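You operate a simulated robot arm through the tools that you are given. There is no shell and no other tool.

You run a simulated two-armed robot. Do the job below in one go: nothing can be reset, and whatever is moved stays where it is left.

Task
Switch the mobile radio on at Town, squelch the hiss and switch the speaker's filter on.
Fine: squelch up only till the busy lamp goes out; hold the speaker still with the other hand. Leave the mobile radio's and the speaker's volume knobs, the supply switch and the watts as they are; don't leave it sending.

Only the result counts: the job must be done as asked and must still hold three seconds after the hand-in. Knocking over, shifting, dropping, spilling or breaking anything else fails it.

Robot
Two 7-joint arms with two-finger parallel grippers on one trunk, on a base that moves. Base frame: it is fixed to the floor where the robot stands at the start and does not move with it; the origin is under the middle of the robot, x ahead of it, y to its left, z up. Lengths are in cm, angles in degrees, forces in N, time in s.
The left shoulder is at the start at [5.2, 17.4, 126], the right one opposite. With the tool pointing down near the work surface each hand reaches from about 24 to 68 cm from the robot's upright axis, wherever it stands, measured 20 degrees to its own side. Places, roughly: filter switch [220, 60, 80]; mobile volume knob [270, 80, 120]; speaker [225, 50, 75]; speaker volume knob [220, 60, 80]; supply switch [270, 90, 110]. Payload 3.6 kg a hand.
The tool frame of a hand sits at the grasp point between the pads (the TCP): z along the fingers, y along the line on which they close. The tips reach 3 cm beyond it. Largest opening 11 cm; finger width 2, thickness 1; the body of the gripper, 4.8 by 11.2 cm, starts 5.5 cm behind the TCP.
Orientation is told as [roll, pitch, yaw] about the base's x, y, z axes, in that order, counted from this pose: with the fingers straight down and closing along the base's y, the tool's x points along the base's -x, its y along +y and its z along -z.

Tools
- The arms move only by the tool apply_moves. It takes "left_moves", "right_moves" or both (then of equal length, played together; a hand with none holds still); each is a list of rows, each a list of 7 numbers: the closure in counts, from 0 (fully open) to 255 (shut), then the shift along the tool's x, y, z in units of 30 mm (1.0 is 30 mm), then the turn, a rotation vector about the tool's x, y, z in units of 4 degrees (1.0 is 4 degrees). In form: [[jaw, tx, ty, tz, rx, ry, rz], ...]. A call has 1 to 20 rows; each row shifts and turns the commanded pose from where the row before left it, along the tool's axes as they then stand. A call with a number of a shift or a turn outside -1 to 1 is refused whole. Rows are played at 5 a second. More than 5 cm and 8.6 degrees between two rows, or a gripper value outside its range, and nothing of the call is played. Where a pose cannot be reached the arm comes as near as it can. A force on the tool above 90 N (or 10 N above the force at the start of the call, whichever is more), or a blocked arm, ends the call early, and 0.2 s more pass. Each finger travels about 15.3 cm/s and halts on what it meets, pressing with about 43 N; the grip force reading is that of the motor and also rises with nothing between the fingers. The clock runs only during rows and for 0.2 s after the last one: add rows that do not move to give the fingers time. The reply holds the time, the measured pose of the TCP, the force on the tool along the base axes, the opening and the grip force, in the units named above and with some noise, with the torque about the TCP (base axes, N m) and any sound that the robot's microphone picked up, and new pictures: "pictures" is both (left out), scene, wrist or none (wrist: the cameras of the hands that moved).
- Cameras (640 x 400 px; columns grow to the right, rows downward): "scene" is now at [14.78, -0.07, 143.59]; the picture's right is [-0.13, -0.99, 0.00], its down [-0.59, 0.08, -0.80] and it looks along [0.80, -0.11, -0.59] (base axes); focal length 263 px, centre (320, 200). "left" rides on the left gripper at [7.2, -1.7, -10.3] in its tool frame; the picture's right is [0.23, 0.97, 0.00], its down [-0.76, 0.18, -0.62] and it looks along [-0.61, 0.14, 0.78] (tool axes); focal length 222 px, centre (320, 200). "right" rides on the right gripper at [7.2, 1.7, -10.3] in its tool frame; the picture's right is [-0.23, 0.97, 0.00], its down [-0.76, -0.18, -0.62] and it looks along [-0.61, -0.14, 0.78] (tool axes); focal length 222 px, centre (320, 200). There is no depth. A picture from a camera that has moved, and an enlarged one, comes with that camera's place and axes in the base frame and with its lens. The place of the scene camera against the robot may be out by one fixed shift of up to 2.5 cm in any direction.
- slide_trunk(by): moves the trunk up (or, below 0, down) by that many cm; the arms and the scene camera ride with it, the base frame stays. It gives what a move gives, with no picture.
- base_move(legs): drives the robot by 1 to 6 legs, each [ahead, left, turn to the left] in cm, cm and degrees, along the robot's own axes; the way and the turn of a leg run together, so that a leg with both is an arc; at most 150 cm and 180 degrees a leg. The arms and the cameras ride along, it lands a little off, and it stops where it bumps. It gives what a move gives, and a new picture of the scene camera.
- head_to(pan, tilt): turns the head with the scene camera to pan (to the left, within 86 degrees either way) and tilt (down, from -29 to 69), counted from straight ahead of the robot (the tilt from the chest, where the trunk bows). It gives what a move gives, and a new picture of the scene camera.
- enlarge(camera, box): a new picture of the part [left, top, right, bottom] of that camera's present view, enlarged. The clock stands still meanwhile.
- hand_in(): hands the job in; it is judged then, once.

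Places have to be worked out from the pictures, the camera data and where the tool is seen. Open the grippers and draw the arms clear of the work before you hand the job in, unless the task says otherwise.

The tools are called after "Call:" by a JSON object that holds its "name" and its "arguments". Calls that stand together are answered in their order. apply_moves: Moves the arms, as the interface text tells. Its arguments: {"type":"object","properties":{"left_moves":{"type":"array","items":{"type":"array","items":{"type":"number"}}},"right_moves":{"type":"array","items":{"type":"array","items":{"type":"number"}}},"pictures":{"type":"string","enum":["both","scene","wrist","none"]}},"required":[]} The other tools are called the same way: slide_trunk (by) moves the trunk up or down; base_move (legs) drives the base; head_to (pan, tilt) turns the head that bears the scene camera; enlarge (camera, box) takes an enlarged picture of a part of a camera's view; hand_in () hands the job in.

At the start:

```text
time: 0.0
left_eef_pos: [33.11, 10.8, 120.22]
left_ee_rot: [0.0, 0.1, -0.1]
left_force: [-1.1, -0.5, 0.8]
left_wrist_torque: [-0.02, 0.03, -0.03]
left_grip_width: 11.0
left_gripper_force: 0.0
right_eef_pos: [31.75, -14.37, 117.88]
right_ee_rot: [0.0, 0.1, 0.0]
right_force: [0.6, 0.4, -0.4]
right_wrist_torque: [0.03, -0.01, 0.0]
right_grip_width: 11.01
right_gripper_force: 0.0
trunk travel left (down, up): [-37.5, 38.8]
robot x, y, heading: [0.09, -0.02, 0.2]
head pan, tilt (commanded): [-7.6, 36.4]
```

scene: 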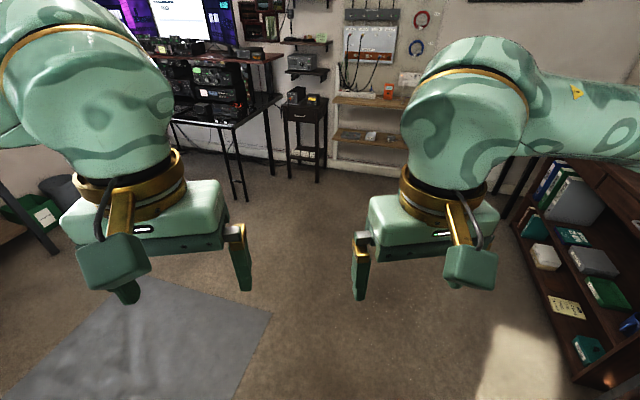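
right: 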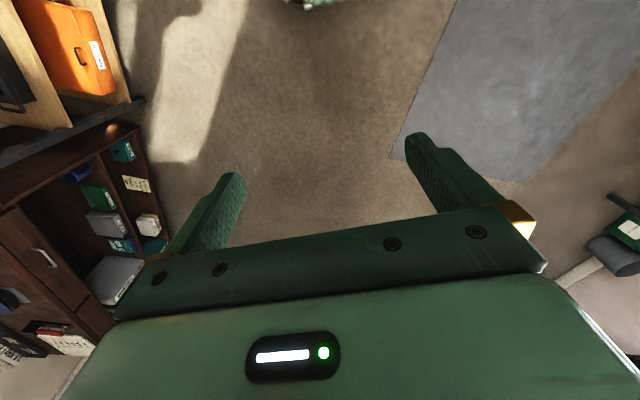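
left: 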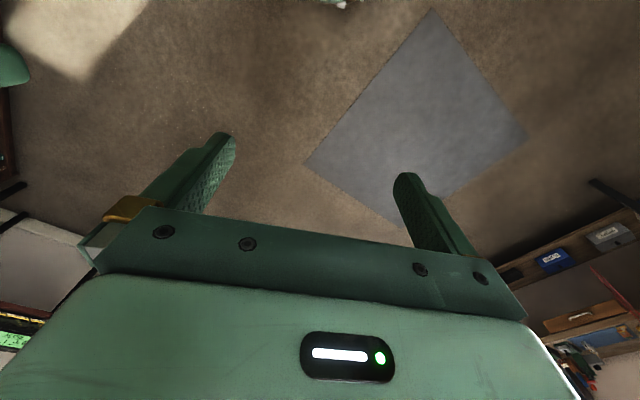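

The arms block part of the view; the work is ahead-left, at roughly x 220–270, y 50–90. I'll turn the head toward it and look closer before driving.

Call:
{"name": "head_to", "arguments": {"pan": 15, "tilt": 15}}

Call:
{"name": "enlarge", "arguments": {"camera": "scene", "box": [160, 0, 480, 200]}}

```text
time: 0.9
left_eef_pos: [33.12, 10.81, 120.36]
left_ee_rot: [0.0, 0.1, -0.1]
left_force: [0.6, 0.4, 0.1]
left_wrist_torque: [0.02, -0.02, 0.01]
left_grip_width: 11.0
left_gripper_force: 0.0
right_eef_pos: [31.87, -14.32, 117.92]
right_ee_rot: [0.1, 0.1, -0.1]
right_force: [-0.8, 0.4, 0.6]
right_wrist_torque: [0.0, -0.01, 0.01]
right_grip_width: 11.0
right_gripper_force: 0.0
trunk travel left (down, up): [-37.5, 38.8]
robot x, y, heading: [0.12, 0.05, 0.1]
head pan, tilt (commanded): [15.0, 15.0]
camera scene: at [15.16, 3.48, 147.0], right [0.26, -0.97, 0.0], down [-0.25, -0.07, -0.97], along [0.93, 0.25, -0.26], focal length 263 px, centre (320, 200)
```

scene: 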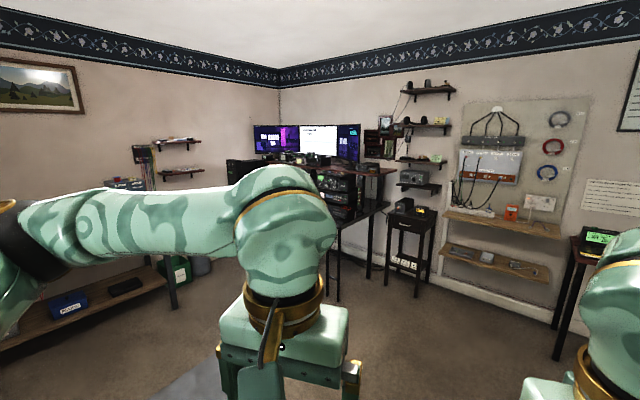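

```text
2.00 times, centred on (320, 100) of scene
camera zoom: at [15.16, 3.48, 147.0], right [0.26, -0.97, 0.0], down [-0.25, -0.07, -0.97], along [0.93, 0.25, -0.26], focal length 526 px, centre (320, 400)
```

zoom: 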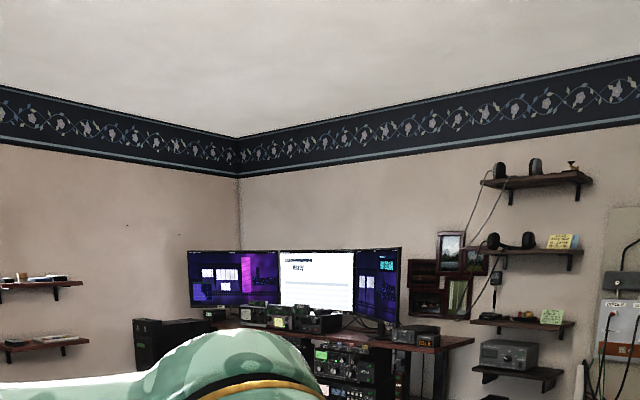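

The desk with the upper shelf (monitors) lies around column 300–390. I'll enlarge that part to see the radio and the speaker.

Call:
{"name": "enlarge", "arguments": {"camera": "scene", "box": [240, 120, 400, 220]}}

Call:
{"name": "enlarge", "arguments": {"camera": "scene", "box": [300, 150, 440, 310]}}

```text
4.00 times, centred on (320, 170) of scene
camera zoom: at [15.16, 3.48, 147.0], right [0.26, -0.97, 0.0], down [-0.25, -0.07, -0.97], along [0.93, 0.25, -0.26], focal length 1053 px, centre (320, 320)
```

zoom: 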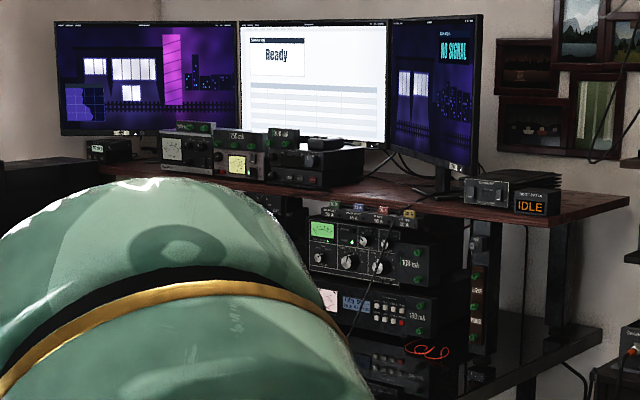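

```text
2.50 times, centred on (370, 230) of scene
camera zoom: at [15.16, 3.48, 147.0], right [0.26, -0.97, 0.0], down [-0.25, -0.07, -0.97], along [0.93, 0.25, -0.26], focal length 658 px, centre (195, 125)
```

zoom: 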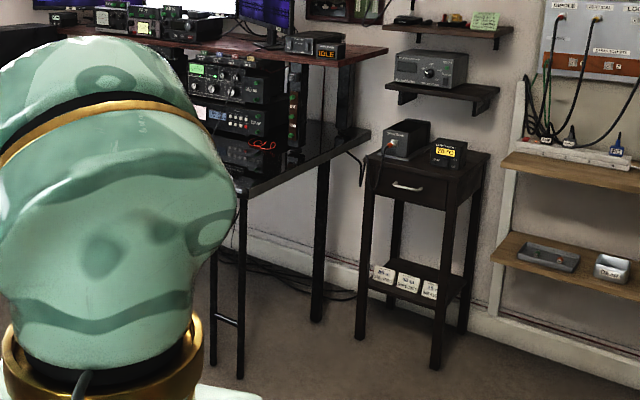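

The bench is there but my left arm hides the front half. I'll drive ahead and left to see the desk from nearer, keeping well short of it.

Call:
{"name": "base_move", "arguments": {"legs": [[70, 60, 0]]}}

Call:
{"name": "head_to", "arguments": {"pan": -2, "tilt": 22}}

```text
time: 5.7
left_eef_pos: [104.73, 70.4, 120.49]
left_ee_rot: [-0.1, 0.1, 0.1]
left_force: [-0.1, -1.1, 0.2]
left_wrist_torque: [-0.01, 0.03, 0.03]
left_grip_width: 11.0
left_gripper_force: 0.1
right_eef_pos: [103.36, 45.22, 118.16]
right_ee_rot: [0.0, 0.2, 0.1]
right_force: [0.2, -0.3, -0.1]
right_wrist_torque: [0.03, -0.01, -0.01]
right_grip_width: 11.01
right_gripper_force: 0.1
trunk travel left (down, up): [-37.5, 38.8]
robot x, y, heading: [71.77, 59.49, 0.1]
head pan, tilt (commanded): [15.0, 15.0]
camera scene: at [86.77, 63.1, 147.31], right [0.26, -0.97, 0.0], down [-0.25, -0.07, -0.97], along [0.93, 0.25, -0.26], focal length 263 px, centre (320, 200)
```

scene: 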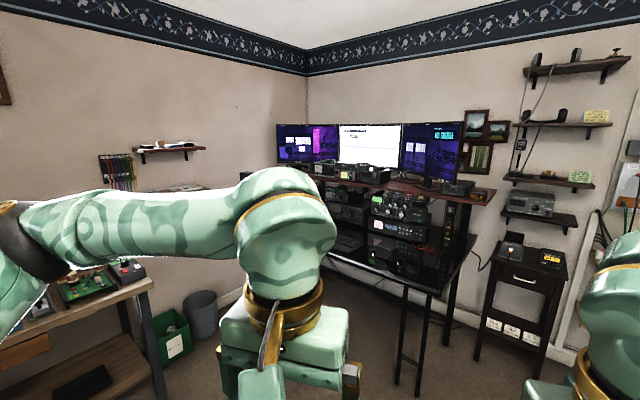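

```text
time: 6.5
left_eef_pos: [104.78, 70.39, 120.15]
left_ee_rot: [0.0, 0.0, 0.0]
left_force: [0.1, -0.4, 1.0]
left_wrist_torque: [-0.01, 0.02, 0.02]
left_grip_width: 11.02
left_gripper_force: 0.1
right_eef_pos: [103.45, 45.35, 117.91]
right_ee_rot: [0.0, 0.2, 0.1]
right_force: [-0.4, -0.7, -0.1]
right_wrist_torque: [0.03, -0.02, 0.0]
right_grip_width: 11.0
right_gripper_force: 0.1
trunk travel left (down, up): [-37.5, 38.8]
robot x, y, heading: [71.62, 59.31, 0.2]
head pan, tilt (commanded): [-2.0, 22.0]
camera scene: at [87.0, 60.34, 146.17], right [-0.03, -1.0, 0.0], down [-0.37, 0.01, -0.93], along [0.93, -0.03, -0.37], focal length 263 px, centre (320, 200)
```

scene: 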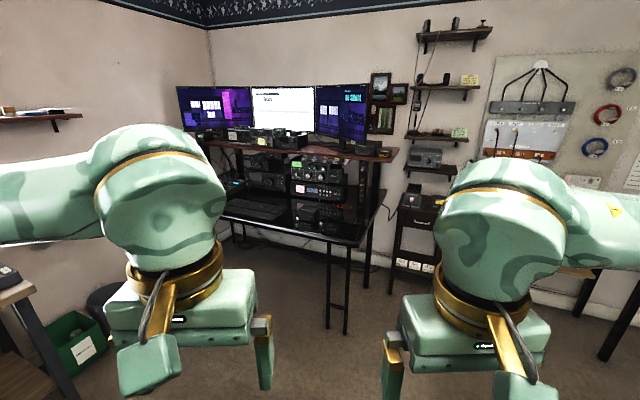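

Now the desk shows in full. I'll enlarge the shelf, the rack and the desk top to identify the mobile radio, the supply and the speaker.

Call:
{"name": "enlarge", "arguments": {"camera": "scene", "box": [210, 110, 330, 185]}}

Call:
{"name": "enlarge", "arguments": {"camera": "scene", "box": [220, 150, 400, 262]}}

Call:
{"name": "enlarge", "arguments": {"camera": "scene", "box": [290, 110, 410, 185]}}

```text
5.33 times, centred on (270, 148) of scene
camera zoom: at [87.0, 60.34, 146.17], right [-0.03, -1.0, 0.0], down [-0.37, 0.01, -0.93], along [0.93, -0.03, -0.37], focal length 1404 px, centre (587, 480)
```

zoom: 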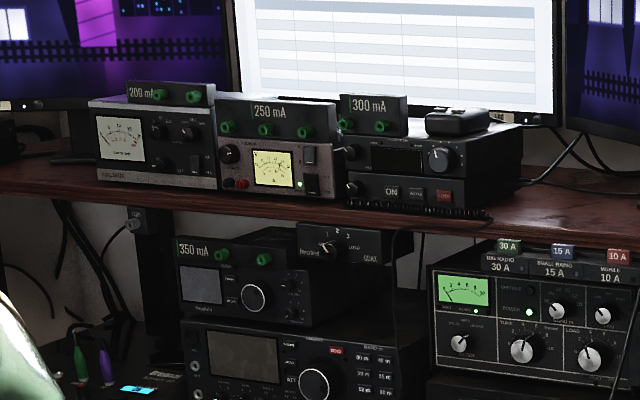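

```text
3.56 times, centred on (310, 206) of scene
camera zoom: at [87.0, 60.34, 146.17], right [-0.03, -1.0, 0.0], down [-0.37, 0.01, -0.93], along [0.93, -0.03, -0.37], focal length 936 px, centre (356, 179)
```

zoom: 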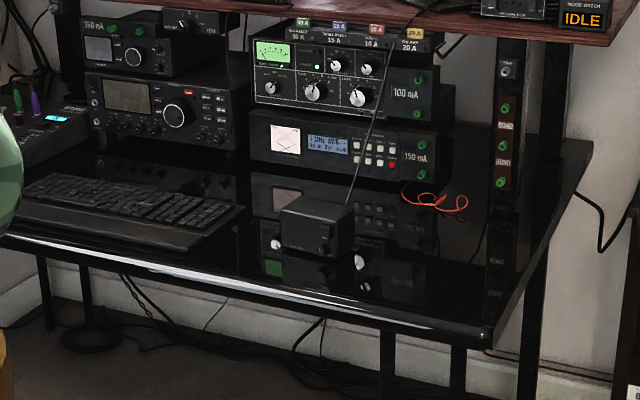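

```text
5.33 times, centred on (350, 148) of scene
camera zoom: at [87.0, 60.34, 146.17], right [-0.03, -1.0, 0.0], down [-0.37, 0.01, -0.93], along [0.93, -0.03, -0.37], focal length 1404 px, centre (160, 480)
```

zoom: 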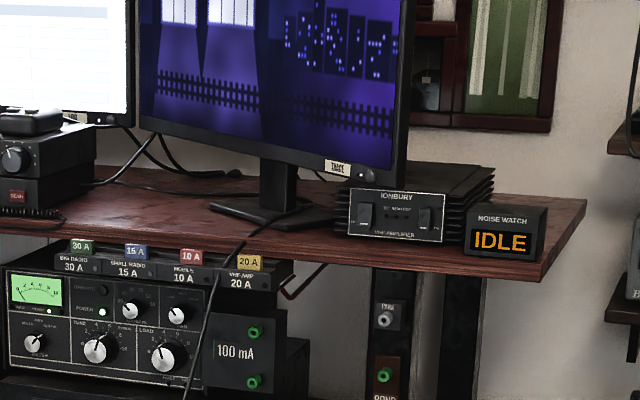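

The mobile radio appears to be the stack with the mic on top beside the "250 mA" supply on the shelf; the speaker is the small box on the desk. The desk front runs from about (209,36) to (245,120), i.e. it faces a heading of about -24°, so I'll turn and drive to stand square to it, staying short.

Call:
{"name": "base_move", "arguments": {"legs": [[0, 0, -24], [65, 75, 0]]}}

Call:
{"name": "head_to", "arguments": {"pan": 0, "tilt": 25}}

```text
time: 13.0
left_eef_pos: [197.22, 97.42, 120.17]
left_ee_rot: [0.1, 0.0, -24.5]
left_force: [0.6, -0.2, -0.5]
left_wrist_torque: [0.0, 0.0, 0.02]
left_grip_width: 11.01
left_gripper_force: 0.0
right_eef_pos: [185.38, 75.2, 117.8]
right_ee_rot: [0.0, 0.1, -24.5]
right_force: [0.4, 0.9, -0.5]
right_wrist_torque: [-0.03, 0.02, 0.0]
right_grip_width: 11.0
right_gripper_force: 0.2
trunk travel left (down, up): [-37.5, 38.8]
robot x, y, heading: [162.68, 101.37, -24.2]
head pan, tilt (commanded): [-2.0, 22.0]
camera scene: at [176.55, 96.17, 145.85], right [-0.45, -0.89, 0.0], down [-0.34, 0.17, -0.93], along [0.83, -0.41, -0.38], focal length 263 px, centre (320, 200)
```

scene: 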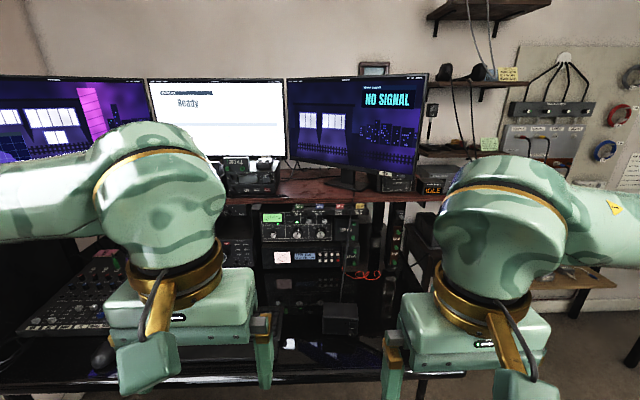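

```text
time: 13.6
left_eef_pos: [197.04, 97.48, 120.12]
left_ee_rot: [0.0, 0.0, -24.5]
left_force: [-0.3, 0.8, 0.3]
left_wrist_torque: [-0.03, 0.01, 0.04]
left_grip_width: 11.01
left_gripper_force: 0.0
right_eef_pos: [185.39, 75.2, 117.78]
right_ee_rot: [-0.1, 0.1, -24.5]
right_force: [0.0, 1.0, 0.1]
right_wrist_torque: [0.01, -0.01, 0.02]
right_grip_width: 11.0
right_gripper_force: 0.0
trunk travel left (down, up): [-37.5, 38.8]
robot x, y, heading: [162.22, 101.3, -24.3]
head pan, tilt (commanded): [0.0, 25.0]
camera scene: at [176.49, 96.52, 145.39], right [-0.41, -0.91, 0.0], down [-0.38, 0.18, -0.91], along [0.82, -0.38, -0.42], focal length 263 px, centre (320, 200)
```

scene: 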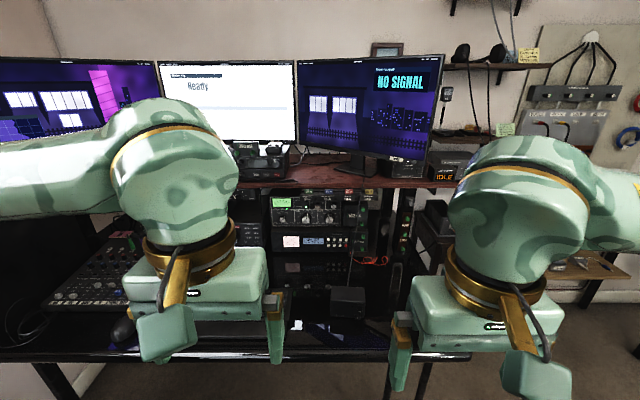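

I am now square to the desk. I'll enlarge the visible part of the mobile radio and the speaker.

Call:
{"name": "enlarge", "arguments": {"camera": "scene", "box": [220, 120, 300, 170]}}

Call:
{"name": "enlarge", "arguments": {"camera": "scene", "box": [310, 270, 390, 320]}}

Call:
{"name": "enlarge", "arguments": {"camera": "scene", "box": [220, 170, 420, 380]}}

```text
8.00 times, centred on (260, 145) of scene
camera zoom: at [176.49, 96.52, 145.39], right [-0.41, -0.91, 0.0], down [-0.38, 0.18, -0.91], along [0.82, -0.38, -0.42], focal length 2105 px, centre (800, 640)
```

zoom: 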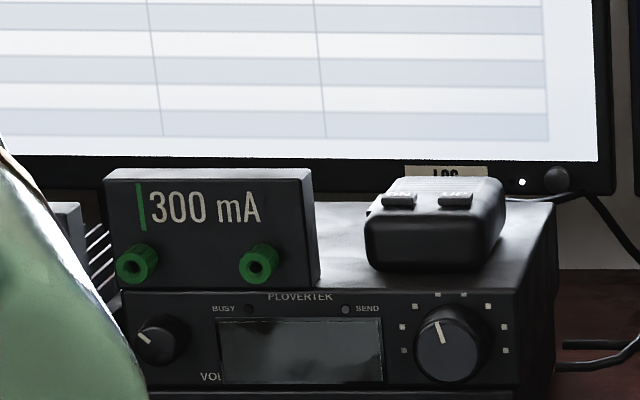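

```text
8.00 times, centred on (350, 295) of scene
camera zoom: at [176.49, 96.52, 145.39], right [-0.41, -0.91, 0.0], down [-0.38, 0.18, -0.91], along [0.82, -0.38, -0.42], focal length 2105 px, centre (80, -560)
```

zoom: 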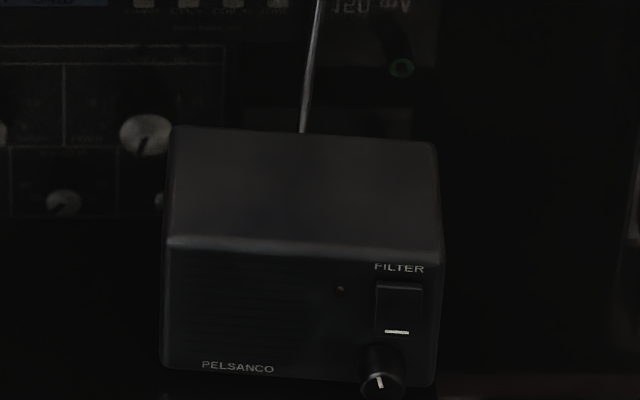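

```text
1.90 times, centred on (320, 275) of scene
camera zoom: at [176.49, 96.52, 145.39], right [-0.41, -0.91, 0.0], down [-0.38, 0.18, -0.91], along [0.82, -0.38, -0.42], focal length 501 px, centre (320, 57)
```

zoom: 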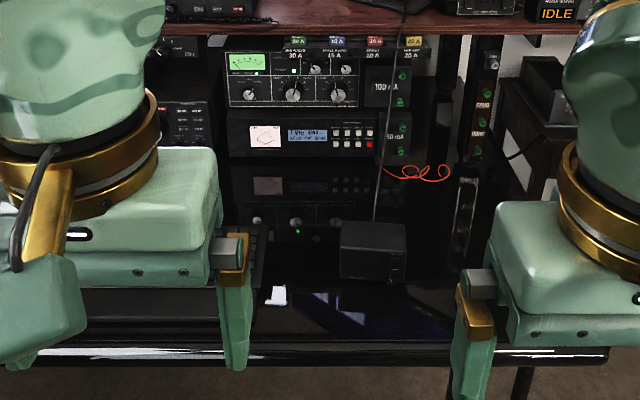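

The speaker (PELSANCO) has a filter rocker above the volume knob; the radio (PLOVERTEK) shows VOL, BUSY/SEND lamps and the channel knob. I'll shift the base left a bit so the radio shows between the arms.

Call:
{"name": "base_move", "arguments": {"legs": [[0, 18, 0]]}}

Call:
{"name": "head_to", "arguments": {"pan": 0, "tilt": 22}}

Call:
{"name": "enlarge", "arguments": {"camera": "scene", "box": [220, 100, 380, 200]}}

```text
time: 15.1
left_eef_pos: [204.49, 113.61, 120.03]
left_ee_rot: [-0.1, 0.1, -24.6]
left_force: [-0.3, 0.0, -0.5]
left_wrist_torque: [-0.02, 0.0, -0.01]
left_grip_width: 11.0
left_gripper_force: 0.0
right_eef_pos: [192.72, 91.42, 117.92]
right_ee_rot: [0.0, 0.1, -24.4]
right_force: [0.6, -0.4, -0.1]
right_wrist_torque: [0.01, 0.0, 0.02]
right_grip_width: 10.98
right_gripper_force: 0.1
trunk travel left (down, up): [-37.5, 38.8]
robot x, y, heading: [169.62, 117.67, -24.6]
head pan, tilt (commanded): [0.0, 25.0]
camera scene: at [183.88, 112.67, 145.38], right [-0.41, -0.91, 0.0], down [-0.39, 0.17, -0.91], along [0.82, -0.38, -0.42], focal length 263 px, centre (320, 200)
```

scene: 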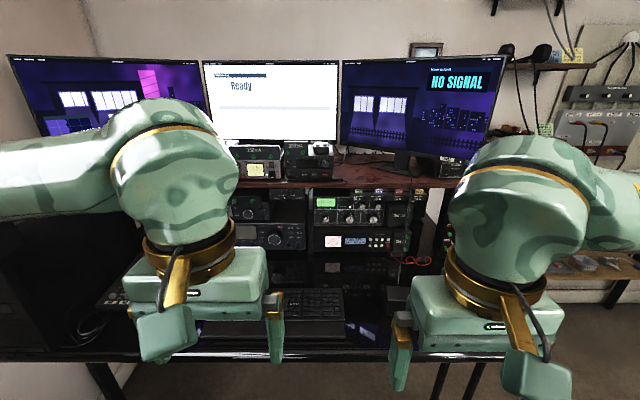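

```text
time: 15.7
left_eef_pos: [204.38, 113.62, 120.16]
left_ee_rot: [0.0, 0.0, -24.3]
left_force: [-0.3, 0.1, 0.5]
left_wrist_torque: [-0.01, 0.0, 0.01]
left_grip_width: 11.02
left_gripper_force: 0.2
right_eef_pos: [192.81, 91.31, 117.8]
right_ee_rot: [0.0, 0.2, -24.4]
right_force: [0.5, 0.2, 0.6]
right_wrist_torque: [0.01, 0.01, 0.03]
right_grip_width: 11.02
right_gripper_force: 0.0
trunk travel left (down, up): [-37.5, 38.8]
robot x, y, heading: [169.78, 117.61, -24.8]
head pan, tilt (commanded): [0.0, 22.0]
camera scene: at [183.89, 112.54, 145.86], right [-0.41, -0.91, 0.0], down [-0.34, 0.16, -0.93], along [0.84, -0.38, -0.38], focal length 263 px, centre (320, 200)
```

scene: 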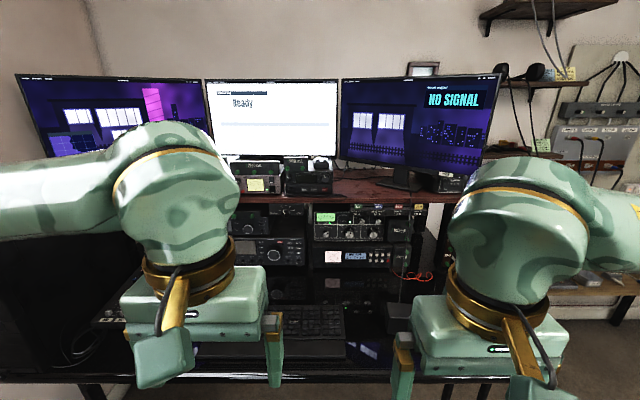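

```text
4.00 times, centred on (300, 150) of scene
camera zoom: at [183.89, 112.54, 145.86], right [-0.41, -0.91, 0.0], down [-0.34, 0.16, -0.93], along [0.84, -0.38, -0.38], focal length 1053 px, centre (400, 400)
```

zoom: 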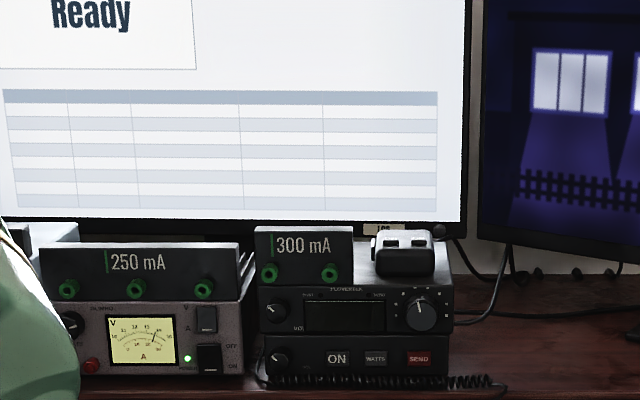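

The front now reads: top – VOL, BUSY/SEND lamps, display, channel knob; bottom – a second knob (squelch?), ON, WATTS, SEND. Zooming for detail.

Call:
{"name": "enlarge", "arguments": {"camera": "scene", "box": [280, 155, 344, 195]}}

Call:
{"name": "enlarge", "arguments": {"camera": "scene", "box": [230, 155, 294, 195]}}

Call:
{"name": "enlarge", "arguments": {"camera": "scene", "box": [320, 190, 448, 270]}}

Call:
{"name": "enlarge", "arguments": {"camera": "scene", "box": [400, 0, 640, 150]}}

```text
10.00 times, centred on (312, 175) of scene
camera zoom: at [183.89, 112.54, 145.86], right [-0.41, -0.91, 0.0], down [-0.34, 0.16, -0.93], along [0.84, -0.38, -0.38], focal length 2632 px, centre (400, 450)
```

zoom: 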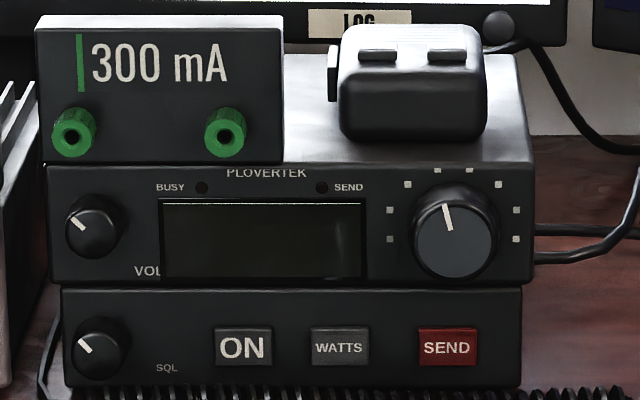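

```text
10.00 times, centred on (262, 175) of scene
camera zoom: at [183.89, 112.54, 145.86], right [-0.41, -0.91, 0.0], down [-0.34, 0.16, -0.93], along [0.84, -0.38, -0.38], focal length 2632 px, centre (900, 450)
```

zoom: 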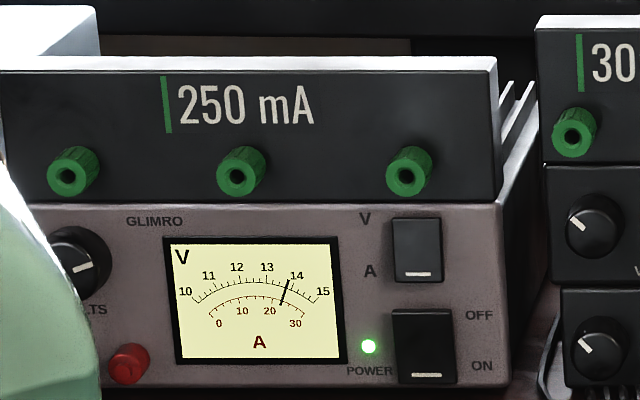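

```text
5.00 times, centred on (384, 230) of scene
camera zoom: at [183.89, 112.54, 145.86], right [-0.41, -0.91, 0.0], down [-0.34, 0.16, -0.93], along [0.84, -0.38, -0.38], focal length 1316 px, centre (0, 50)
```

zoom: 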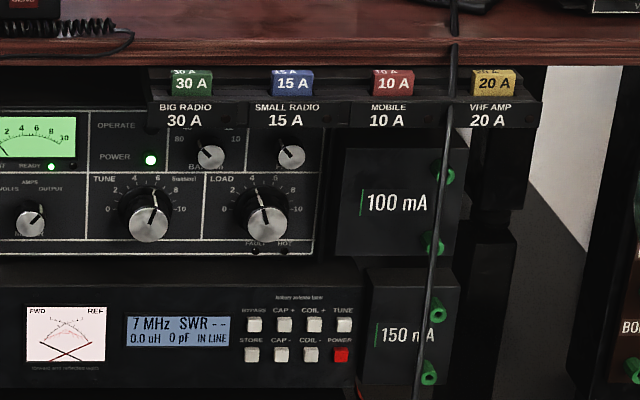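

```text
2.67 times, centred on (520, 75) of scene
camera zoom: at [183.89, 112.54, 145.86], right [-0.41, -0.91, 0.0], down [-0.34, 0.16, -0.93], along [0.84, -0.38, -0.38], focal length 702 px, centre (-213, 533)
```

zoom: 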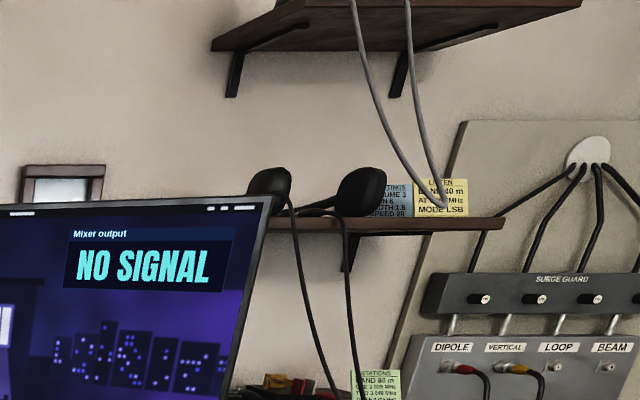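

The panel is clear: VOL (top-left) and SQL (bottom-left) knobs, ON / WATTS / SEND, and an 8-step channel knob at step 4. I triangulate the channel knob at about (263, 74, 118), shelf top z≈112.6. Before driving nearer, I'll look down to see how my base stands against the desk edge.

Call:
{"name": "head_to", "arguments": {"pan": 0, "tilt": 65}}

```text
time: 16.8
left_eef_pos: [204.39, 113.49, 120.12]
left_ee_rot: [-0.1, 0.1, -24.5]
left_force: [0.9, 0.2, -0.3]
left_wrist_torque: [-0.01, 0.04, -0.01]
left_grip_width: 10.98
left_gripper_force: 0.1
right_eef_pos: [192.82, 91.33, 117.8]
right_ee_rot: [-0.1, 0.1, -24.4]
right_force: [0.2, 0.2, 0.1]
right_wrist_torque: [-0.03, 0.01, 0.0]
right_grip_width: 10.98
right_gripper_force: 0.0
trunk travel left (down, up): [-37.5, 38.8]
robot x, y, heading: [169.66, 117.2, -24.1]
head pan, tilt (commanded): [0.0, 65.0]
camera scene: at [180.96, 113.84, 139.83], right [-0.41, -0.91, 0.0], down [-0.82, 0.38, -0.42], along [0.38, -0.18, -0.91], focal length 263 px, centre (320, 200)
```

scene: 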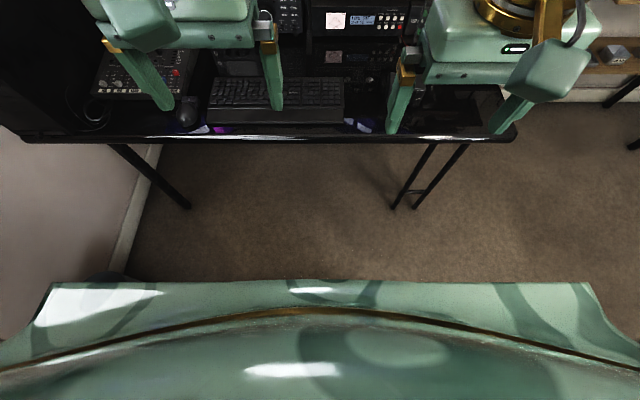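

My base front reaches at most ~31 cm ahead of my axis and the desk edge is ~64 cm away, so I can go 25 cm ahead and 12 cm right safely.

Call:
{"name": "base_move", "arguments": {"legs": [[25, -12, -0.5]]}}

Call:
{"name": "head_to", "arguments": {"pan": 8, "tilt": 25}}

```text
time: 18.8
left_eef_pos: [222.12, 91.88, 120.16]
left_ee_rot: [0.0, 0.0, -25.1]
left_force: [-0.2, -0.3, 0.2]
left_wrist_torque: [-0.01, 0.01, -0.01]
left_grip_width: 10.98
left_gripper_force: 0.2
right_eef_pos: [210.26, 69.85, 117.95]
right_ee_rot: [0.0, 0.0, -25.1]
right_force: [0.8, 0.1, 0.2]
right_wrist_torque: [-0.01, 0.02, -0.01]
right_grip_width: 11.02
right_gripper_force: 0.1
trunk travel left (down, up): [-37.5, 38.8]
robot x, y, heading: [187.48, 96.31, -24.8]
head pan, tilt (commanded): [0.0, 65.0]
camera scene: at [198.65, 92.51, 139.81], right [-0.42, -0.91, 0.0], down [-0.82, 0.39, -0.42], along [0.38, -0.18, -0.91], focal length 263 px, centre (320, 200)
```

scene: 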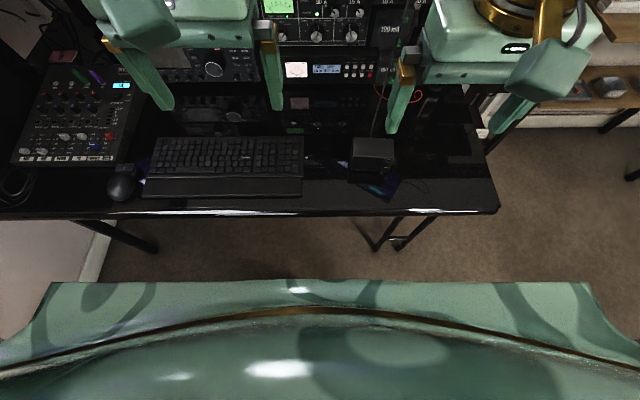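

```text
time: 19.8
left_eef_pos: [222.0, 91.88, 120.13]
left_ee_rot: [0.0, 0.1, -25.0]
left_force: [-0.3, 0.2, 0.2]
left_wrist_torque: [0.0, 0.02, 0.03]
left_grip_width: 11.0
left_gripper_force: 0.0
right_eef_pos: [210.08, 69.89, 117.72]
right_ee_rot: [0.0, 0.1, -25.0]
right_force: [-0.5, 0.7, -1.0]
right_wrist_torque: [0.01, 0.0, 0.01]
right_grip_width: 11.01
right_gripper_force: 0.0
trunk travel left (down, up): [-37.5, 38.8]
robot x, y, heading: [187.63, 96.51, -25.2]
head pan, tilt (commanded): [8.0, 25.0]
camera scene: at [201.91, 92.44, 145.37], right [-0.29, -0.96, 0.0], down [-0.41, 0.12, -0.91], along [0.87, -0.27, -0.42], focal length 263 px, centre (320, 200)
```

scene: 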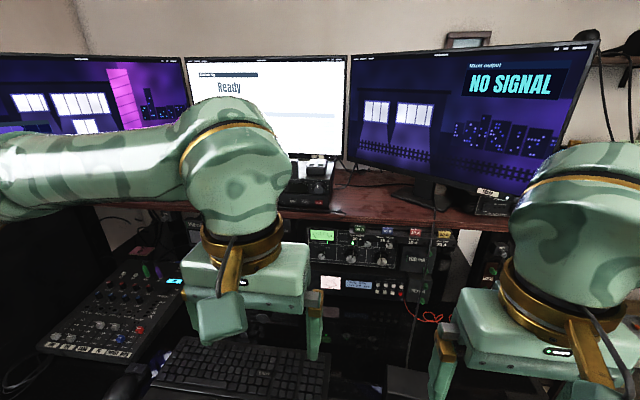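

I'm in place (radio ≈78 cm ahead of my axis, slightly left; speaker right of centre). Now I pitch the left hand from pointing down to pointing forward while moving it ahead, staying short of the shelf and with the fingers shut.

Call:
{"name": "apply_moves", "arguments": {"left_moves": [[255, -0.45, 0.13, 0, 0, -1, 0], [255, -0.449, 0.13, 0.031, 0, -1, 0], [255, -0.446, 0.13, 0.063, 0, -1, 0], [255, -0.44, 0.13, 0.094, 0, -1, 0], [255, -0.433, 0.13, 0.124, 0, -1, 0], [255, -0.423, 0.13, 0.154, 0, -1, 0], [255, -0.411, 0.13, 0.183, 0, -1, 0], [255, -0.397, 0.13, 0.211, 0, -1, 0], [255, -0.382, 0.13, 0.238, 0, -1, 0], [255, -0.364, 0.13, 0.265, 0, -1, 0], [255, -0.345, 0.13, 0.289, 0, -1, 0], [255, -0.324, 0.13, 0.313, 0, -1, 0], [255, -0.301, 0.13, 0.334, 0, -1, 0], [255, -0.277, 0.13, 0.355, 0, -1, 0], [255, -0.252, 0.13, 0.373, 0, -1, 0], [255, -0.225, 0.13, 0.39, 0, -1, 0], [255, -0.197, 0.13, 0.405, 0, -1, 0], [255, -0.169, 0.13, 0.417, 0, -1, 0], [255, -0.139, 0.13, 0.428, 0, -1, 0], [255, -0.109, 0.13, 0.437, 0, -1, 0]]}}

```text
time: 24.0
left_eef_pos: [244.44, 88.49, 120.04]
left_ee_rot: [0.0, -63.9, -25.1]
left_force: [-0.6, -0.1, 0.4]
left_wrist_torque: [0.0, 0.0, 0.01]
left_grip_width: 0.0
left_gripper_force: 37.6
left hand out of reach, approached as far as the arm can: row 17, 18, 19, 20
right_eef_pos: [210.2, 70.01, 117.75]
right_ee_rot: [0.0, 0.1, -25.0]
right_force: [0.3, 0.6, 0.1]
right_wrist_torque: [0.02, -0.01, 0.0]
right_grip_width: 11.02
right_gripper_force: 0.1
trunk travel left (down, up): [-37.5, 38.8]
robot x, y, heading: [187.95, 96.17, -25.2]
head pan, tilt (commanded): [8.0, 25.0]
camera scene: at [201.91, 92.46, 145.38], right [-0.29, -0.96, 0.0], down [-0.4, 0.12, -0.91], along [0.87, -0.27, -0.42], focal length 263 px, centre (320, 200)
camera left: at [232.42, 92.2, 118.23], right [0.32, 0.92, -0.2], down [-0.13, 0.26, 0.96], along [0.94, -0.28, 0.2], focal length 222 px, centre (320, 200)
```

scene: 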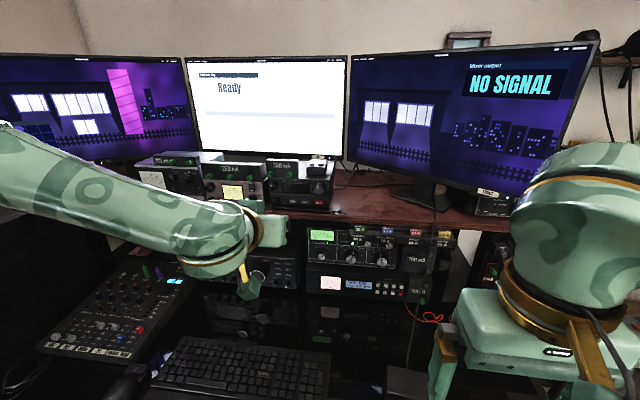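
left: 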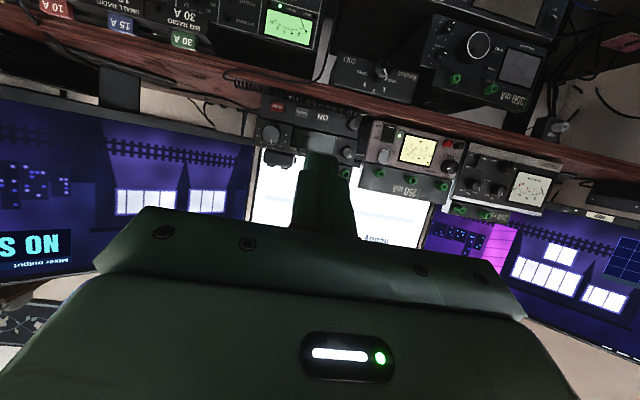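

The hand reached only 64° of pitch because the shoulder sits above the radio's height. I'll lower the trunk 20 cm (hands stay well above the desk and in front of the shelf), so the arm can come at the panel level.

Call:
{"name": "slide_trunk", "arguments": {"by": -20}}

Call:
{"name": "apply_moves", "arguments": {"left_moves": [[255, -0.6, 0, 0.2, 0, -1, 0], [255, -0.6, 0, 0.2, 0, -1, 0], [255, -0.6, 0, 0.2, 0, -1, 0], [255, -0.6, 0, 0.2, 0, -1, 0], [255, -0.6, 0, 0.2, 0, -1, 0], [255, -0.6, 0, 0.2, 0, -1, 0]]}}

```text
time: 26.2
left_eef_pos: [244.41, 88.33, 100.13]
left_ee_rot: [0.0, -64.0, -25.1]
left_force: [0.2, 0.1, 0.0]
left_wrist_torque: [-0.01, 0.0, 0.03]
left_grip_width: 0.0
left_gripper_force: 38.1
right_eef_pos: [210.13, 69.91, 97.88]
right_ee_rot: [0.1, 0.0, -25.1]
right_force: [0.7, -0.2, 0.0]
right_wrist_torque: [0.0, -0.03, 0.01]
right_grip_width: 11.0
right_gripper_force: 0.1
trunk travel left (down, up): [-17.5, 58.8]
robot x, y, heading: [187.54, 95.92, -25.1]
head pan, tilt (commanded): [8.0, 25.0]
```

```text
time: 27.6
left_eef_pos: [246.22, 77.04, 110.08]
left_ee_rot: [1.3, -86.4, -25.3]
left_force: [0.2, 0.0, 0.7]
left_wrist_torque: [-0.01, 0.01, 0.0]
left_grip_width: 0.02
left_gripper_force: 38.0
left hand out of reach, approached as far as the arm can: row 1, 2, 3, 4, 5, 6
right_eef_pos: [210.14, 69.78, 97.81]
right_ee_rot: [0.2, -0.1, -25.0]
right_force: [0.1, 0.1, -0.5]
right_wrist_torque: [0.01, 0.01, -0.01]
right_grip_width: 11.0
right_gripper_force: 0.1
trunk travel left (down, up): [-17.5, 58.8]
robot x, y, heading: [187.01, 96.27, -24.9]
head pan, tilt (commanded): [8.0, 25.0]
camera scene: at [209.96, 88.59, 124.82], right [-0.29, -0.96, 0.0], down [-0.4, 0.13, -0.91], along [0.87, -0.27, -0.42], focal length 263 px, centre (320, 200)
camera left: at [235.79, 79.85, 103.6], right [0.38, 0.9, -0.23], down [-0.45, 0.4, 0.8], along [0.8, -0.21, 0.56], focal length 222 px, centre (320, 200)
```

scene: 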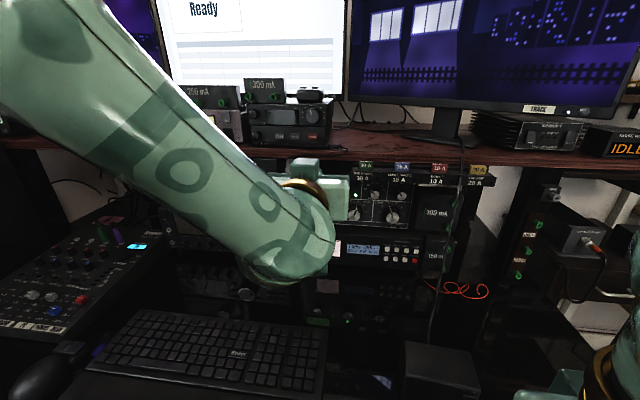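
left: 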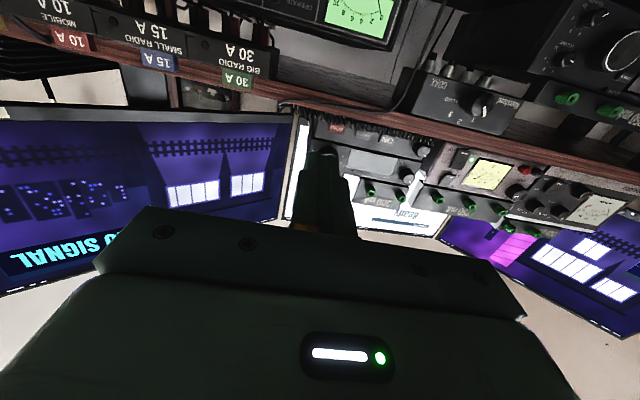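

The arm now points almost level (86°), but the reply says the poses were not fully reached, and the hand drifted right. I'll play two zero rows to see whether the commanded pose is still beyond reach.

Call:
{"name": "apply_moves", "arguments": {"left_moves": [[255, 0, 0, 0, 0, 0, 0], [255, 0, 0, 0, 0, 0, 0]], "pictures": "none"}}

```text
time: 28.2
left_eef_pos: [246.22, 77.08, 110.08]
left_ee_rot: [1.0, -86.4, -25.2]
left_force: [0.0, -0.3, -0.4]
left_wrist_torque: [-0.02, -0.02, -0.01]
left_grip_width: 0.02
left_gripper_force: 37.6
right_eef_pos: [210.23, 69.86, 97.69]
right_ee_rot: [0.0, 0.1, -25.1]
right_force: [0.0, 0.3, 0.9]
right_wrist_torque: [-0.03, 0.03, 0.01]
right_grip_width: 11.0
right_gripper_force: 0.0
trunk travel left (down, up): [-17.5, 58.8]
robot x, y, heading: [187.71, 96.49, -25.1]
head pan, tilt (commanded): [8.0, 25.0]
```

A fresh call starts from the measured pose, so it's fine. I'll raise the hand to about z=119 (clear of the shelf edge) and then slide it left in line with the radio, checking reach.

Call:
{"name": "apply_moves", "arguments": {"left_moves": [[255, -1, 0, 0, 0, 0, 0], [255, -1, 0, 0, 0, 0, 0], [255, -1, 0, 0, 0, 0, 0], [255, 0, 0.5, 0, 0, 0, 0], [255, 0, 0.5, 0, 0, 0, 0], [255, 0, 0.5, 0, 0, 0, 0]]}}

```text
time: 29.6
left_eef_pos: [248.49, 81.25, 119.23]
left_ee_rot: [-0.2, -87.9, -25.0]
left_force: [-0.5, -0.5, 0.6]
left_wrist_torque: [-0.05, 0.01, 0.0]
left_grip_width: 0.02
left_gripper_force: 37.9
right_eef_pos: [210.28, 69.88, 97.76]
right_ee_rot: [0.0, 0.1, -25.1]
right_force: [-0.7, 0.4, -0.4]
right_wrist_torque: [-0.01, 0.02, 0.0]
right_grip_width: 11.0
right_gripper_force: 0.0
trunk travel left (down, up): [-17.5, 58.8]
robot x, y, heading: [187.59, 96.31, -25.4]
head pan, tilt (commanded): [8.0, 25.0]
camera scene: at [210.01, 88.7, 124.81], right [-0.29, -0.96, 0.0], down [-0.4, 0.12, -0.91], along [0.87, -0.27, -0.42], focal length 263 px, centre (320, 200)
camera left: at [238.25, 84.11, 112.34], right [0.4, 0.89, -0.23], down [-0.46, 0.41, 0.78], along [0.79, -0.21, 0.58], focal length 222 px, centre (320, 200)
```

scene: 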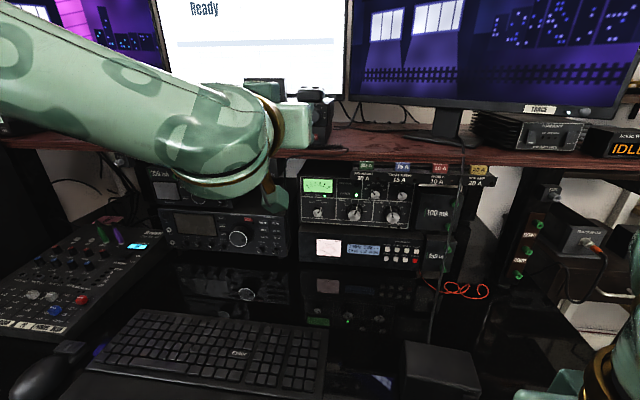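
left: 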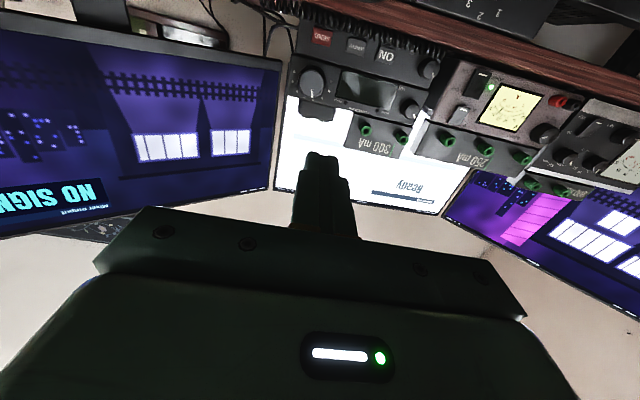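

The wrist camera now sees the radio panel (upside down). I'll enlarge it to measure where the buttons are relative to the hand.

Call:
{"name": "enlarge", "arguments": {"camera": "left", "box": [270, 0, 430, 100]}}

Call:
{"name": "enlarge", "arguments": {"camera": "left", "box": [260, 60, 420, 260]}}

Call:
{"name": "enlarge", "arguments": {"camera": "scene", "box": [240, 60, 360, 180]}}

```text
4.00 times, centred on (350, 50) of left
camera zoom: at [238.25, 84.11, 112.34], right [0.4, 0.89, -0.23], down [-0.46, 0.41, 0.78], along [0.79, -0.21, 0.58], focal length 888 px, centre (200, 800)
```

zoom: 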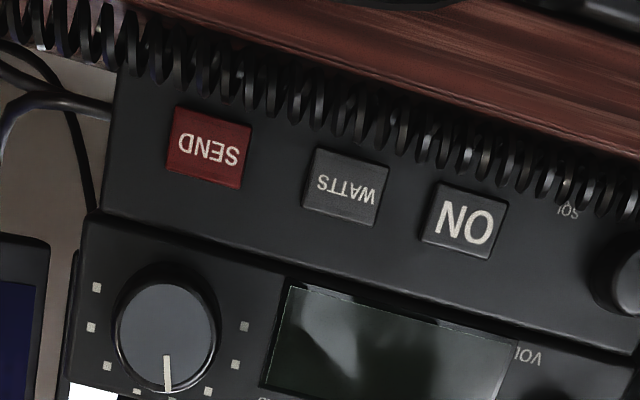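

```text
2.00 times, centred on (340, 160) of left
camera zoom: at [238.25, 84.11, 112.34], right [0.4, 0.89, -0.23], down [-0.46, 0.41, 0.78], along [0.79, -0.21, 0.58], focal length 444 px, centre (280, 280)
```

zoom: 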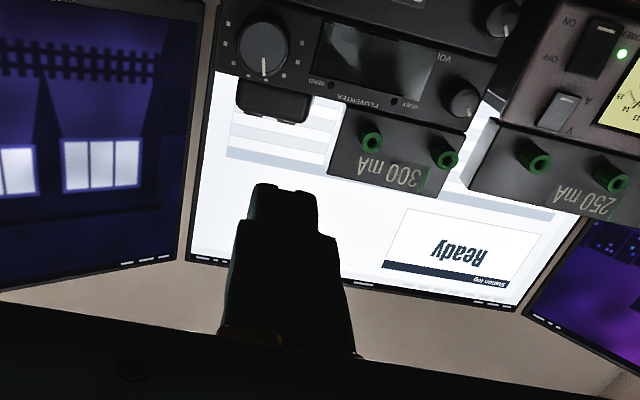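

```text
3.33 times, centred on (300, 120) of scene
camera zoom: at [210.01, 88.7, 124.81], right [-0.29, -0.96, 0.0], down [-0.4, 0.12, -0.91], along [0.87, -0.27, -0.42], focal length 877 px, centre (387, 467)
```

zoom: 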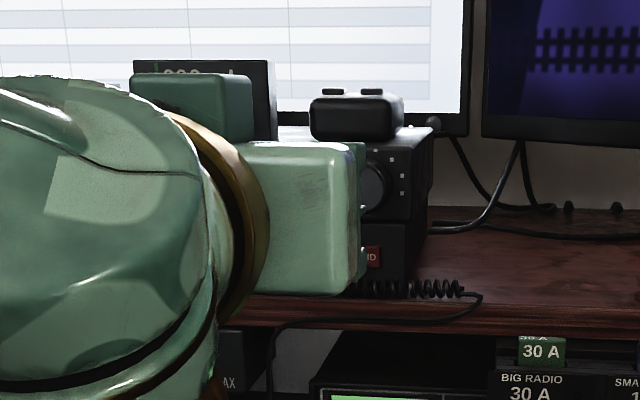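

The buttons sit on one level at Z≈112.5; ON lies ~6 cm left and ~6.6 cm below the present TCP with the panel ~18 cm ahead. I'll move to a pre-press spot in front of ON, tips about 4 cm short of it, aimed slightly high to stay off the coiled cord.

Call:
{"name": "apply_moves", "arguments": {"left_moves": [[255, 0.5, 0.49, 0, 0, -0.5, 0], [255, 0.5, 0.49, 0, 0, 0, 0], [255, 0.5, 0.49, 0, 0, 0, 0], [255, 0.54, 0.49, 0, 0, 0, 0], [255, 0, 0, 0.74, 0, 0, 0], [255, 0, 0, 0.74, 0, 0, 0], [255, 0, 0, 0.74, 0, 0, 0], [255, 0, 0, 0.74, 0, 0, 0], [255, 0, 0, 0.6, 0, 0, 0]]}}

```text
time: 31.6
left_eef_pos: [258.21, 76.42, 119.41]
left_ee_rot: [-10.9, -89.9, -14.2]
left_force: [0.1, 0.0, 0.9]
left_wrist_torque: [-0.02, 0.0, 0.01]
left_grip_width: 0.01
left_gripper_force: 37.4
left hand out of reach, approached as far as the arm can: row 1, 2, 3, 4
right_eef_pos: [210.28, 69.78, 97.77]
right_ee_rot: [0.0, 0.0, -25.1]
right_force: [-0.6, -0.3, -0.2]
right_wrist_torque: [-0.02, -0.02, -0.01]
right_grip_width: 10.99
right_gripper_force: 0.0
trunk travel left (down, up): [-17.5, 58.8]
robot x, y, heading: [187.58, 96.26, -25.6]
head pan, tilt (commanded): [8.0, 25.0]
camera scene: at [210.03, 88.64, 124.8], right [-0.29, -0.96, 0.0], down [-0.4, 0.12, -0.91], along [0.87, -0.27, -0.42], focal length 263 px, centre (320, 200)
camera left: at [248.22, 79.3, 112.14], right [0.41, 0.88, -0.23], down [-0.49, 0.42, 0.76], along [0.77, -0.2, 0.61], focal length 222 px, centre (320, 200)
```

scene: 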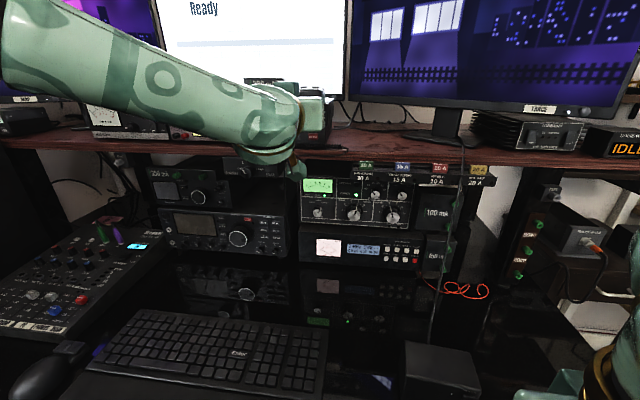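
left: 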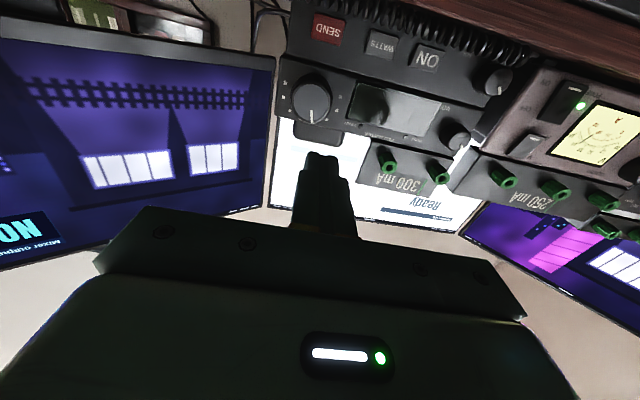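

Forward motion worked but left/down was blocked by the wrist's limits – the arm is cramped. I'll back the base 12 cm (arms ride along, away from the shelf) so the arm can stretch out more straight, then retry.

Call:
{"name": "base_move", "arguments": {"legs": [[-13, 0, 0]]}}

Call:
{"name": "apply_moves", "arguments": {"left_moves": [[255, 0, 0, 0.5, 0, 0, 0], [255, 0.4, 0, 0, 0, 0, 0], [255, 0.4, 0, 0, 0, 0, 0], [255, 0, 0.4, 0, 0, 0, 0], [255, 0, 0.4, 0, 0, 0, 0]]}}

```text
time: 32.9
left_eef_pos: [246.19, 82.17, 119.35]
left_ee_rot: [163.6, -90.1, 171.4]
left_force: [-0.1, -0.7, -0.1]
left_wrist_torque: [-0.04, 0.02, 0.0]
left_grip_width: 0.02
left_gripper_force: 37.6
right_eef_pos: [198.19, 75.48, 97.89]
right_ee_rot: [0.0, 0.0, -25.1]
right_force: [0.0, 0.4, 0.7]
right_wrist_torque: [0.01, -0.04, 0.03]
right_grip_width: 11.01
right_gripper_force: 0.0
trunk travel left (down, up): [-17.5, 58.8]
robot x, y, heading: [175.45, 102.1, -25.2]
head pan, tilt (commanded): [8.0, 25.0]
camera scene: at [197.92, 94.31, 124.85], right [-0.29, -0.96, 0.0], down [-0.4, 0.12, -0.91], along [0.87, -0.27, -0.42], focal length 263 px, centre (320, 200)
```

scene: 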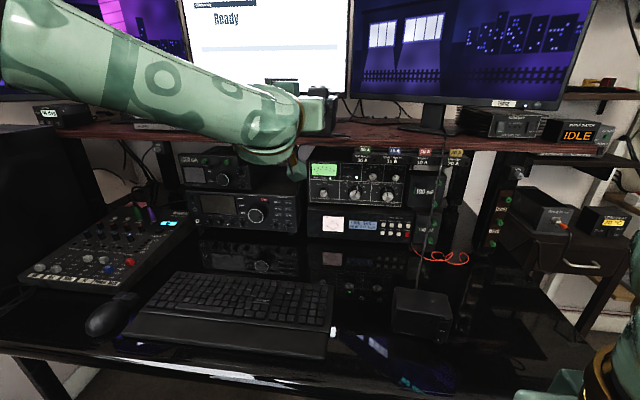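

```text
time: 34.1
left_eef_pos: [248.12, 81.98, 117.79]
left_ee_rot: [4.3, -89.5, -29.1]
left_force: [0.6, 0.6, -0.2]
left_wrist_torque: [0.02, 0.01, 0.01]
left_grip_width: 0.0
left_gripper_force: 37.7
left hand out of reach, approached as far as the arm can: row 4, 5
right_eef_pos: [198.32, 75.49, 97.79]
right_ee_rot: [0.0, 0.1, -25.2]
right_force: [0.3, -0.6, -1.0]
right_wrist_torque: [0.03, 0.0, 0.0]
right_grip_width: 10.99
right_gripper_force: 0.0
trunk travel left (down, up): [-17.5, 58.8]
robot x, y, heading: [175.55, 101.79, -25.0]
head pan, tilt (commanded): [8.0, 25.0]
camera scene: at [198.06, 94.23, 124.81], right [-0.29, -0.96, 0.0], down [-0.4, 0.12, -0.91], along [0.87, -0.27, -0.42], focal length 263 px, centre (320, 200)
camera left: at [238.03, 84.88, 110.64], right [0.41, 0.88, -0.23], down [-0.49, 0.42, 0.77], along [0.77, -0.2, 0.6], focal length 222 px, centre (320, 200)
```

scene: 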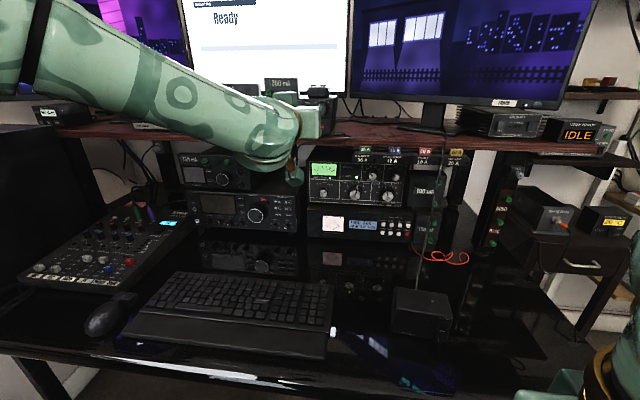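
left: 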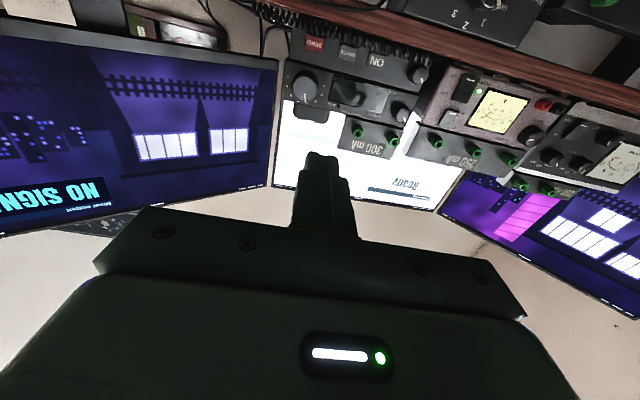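

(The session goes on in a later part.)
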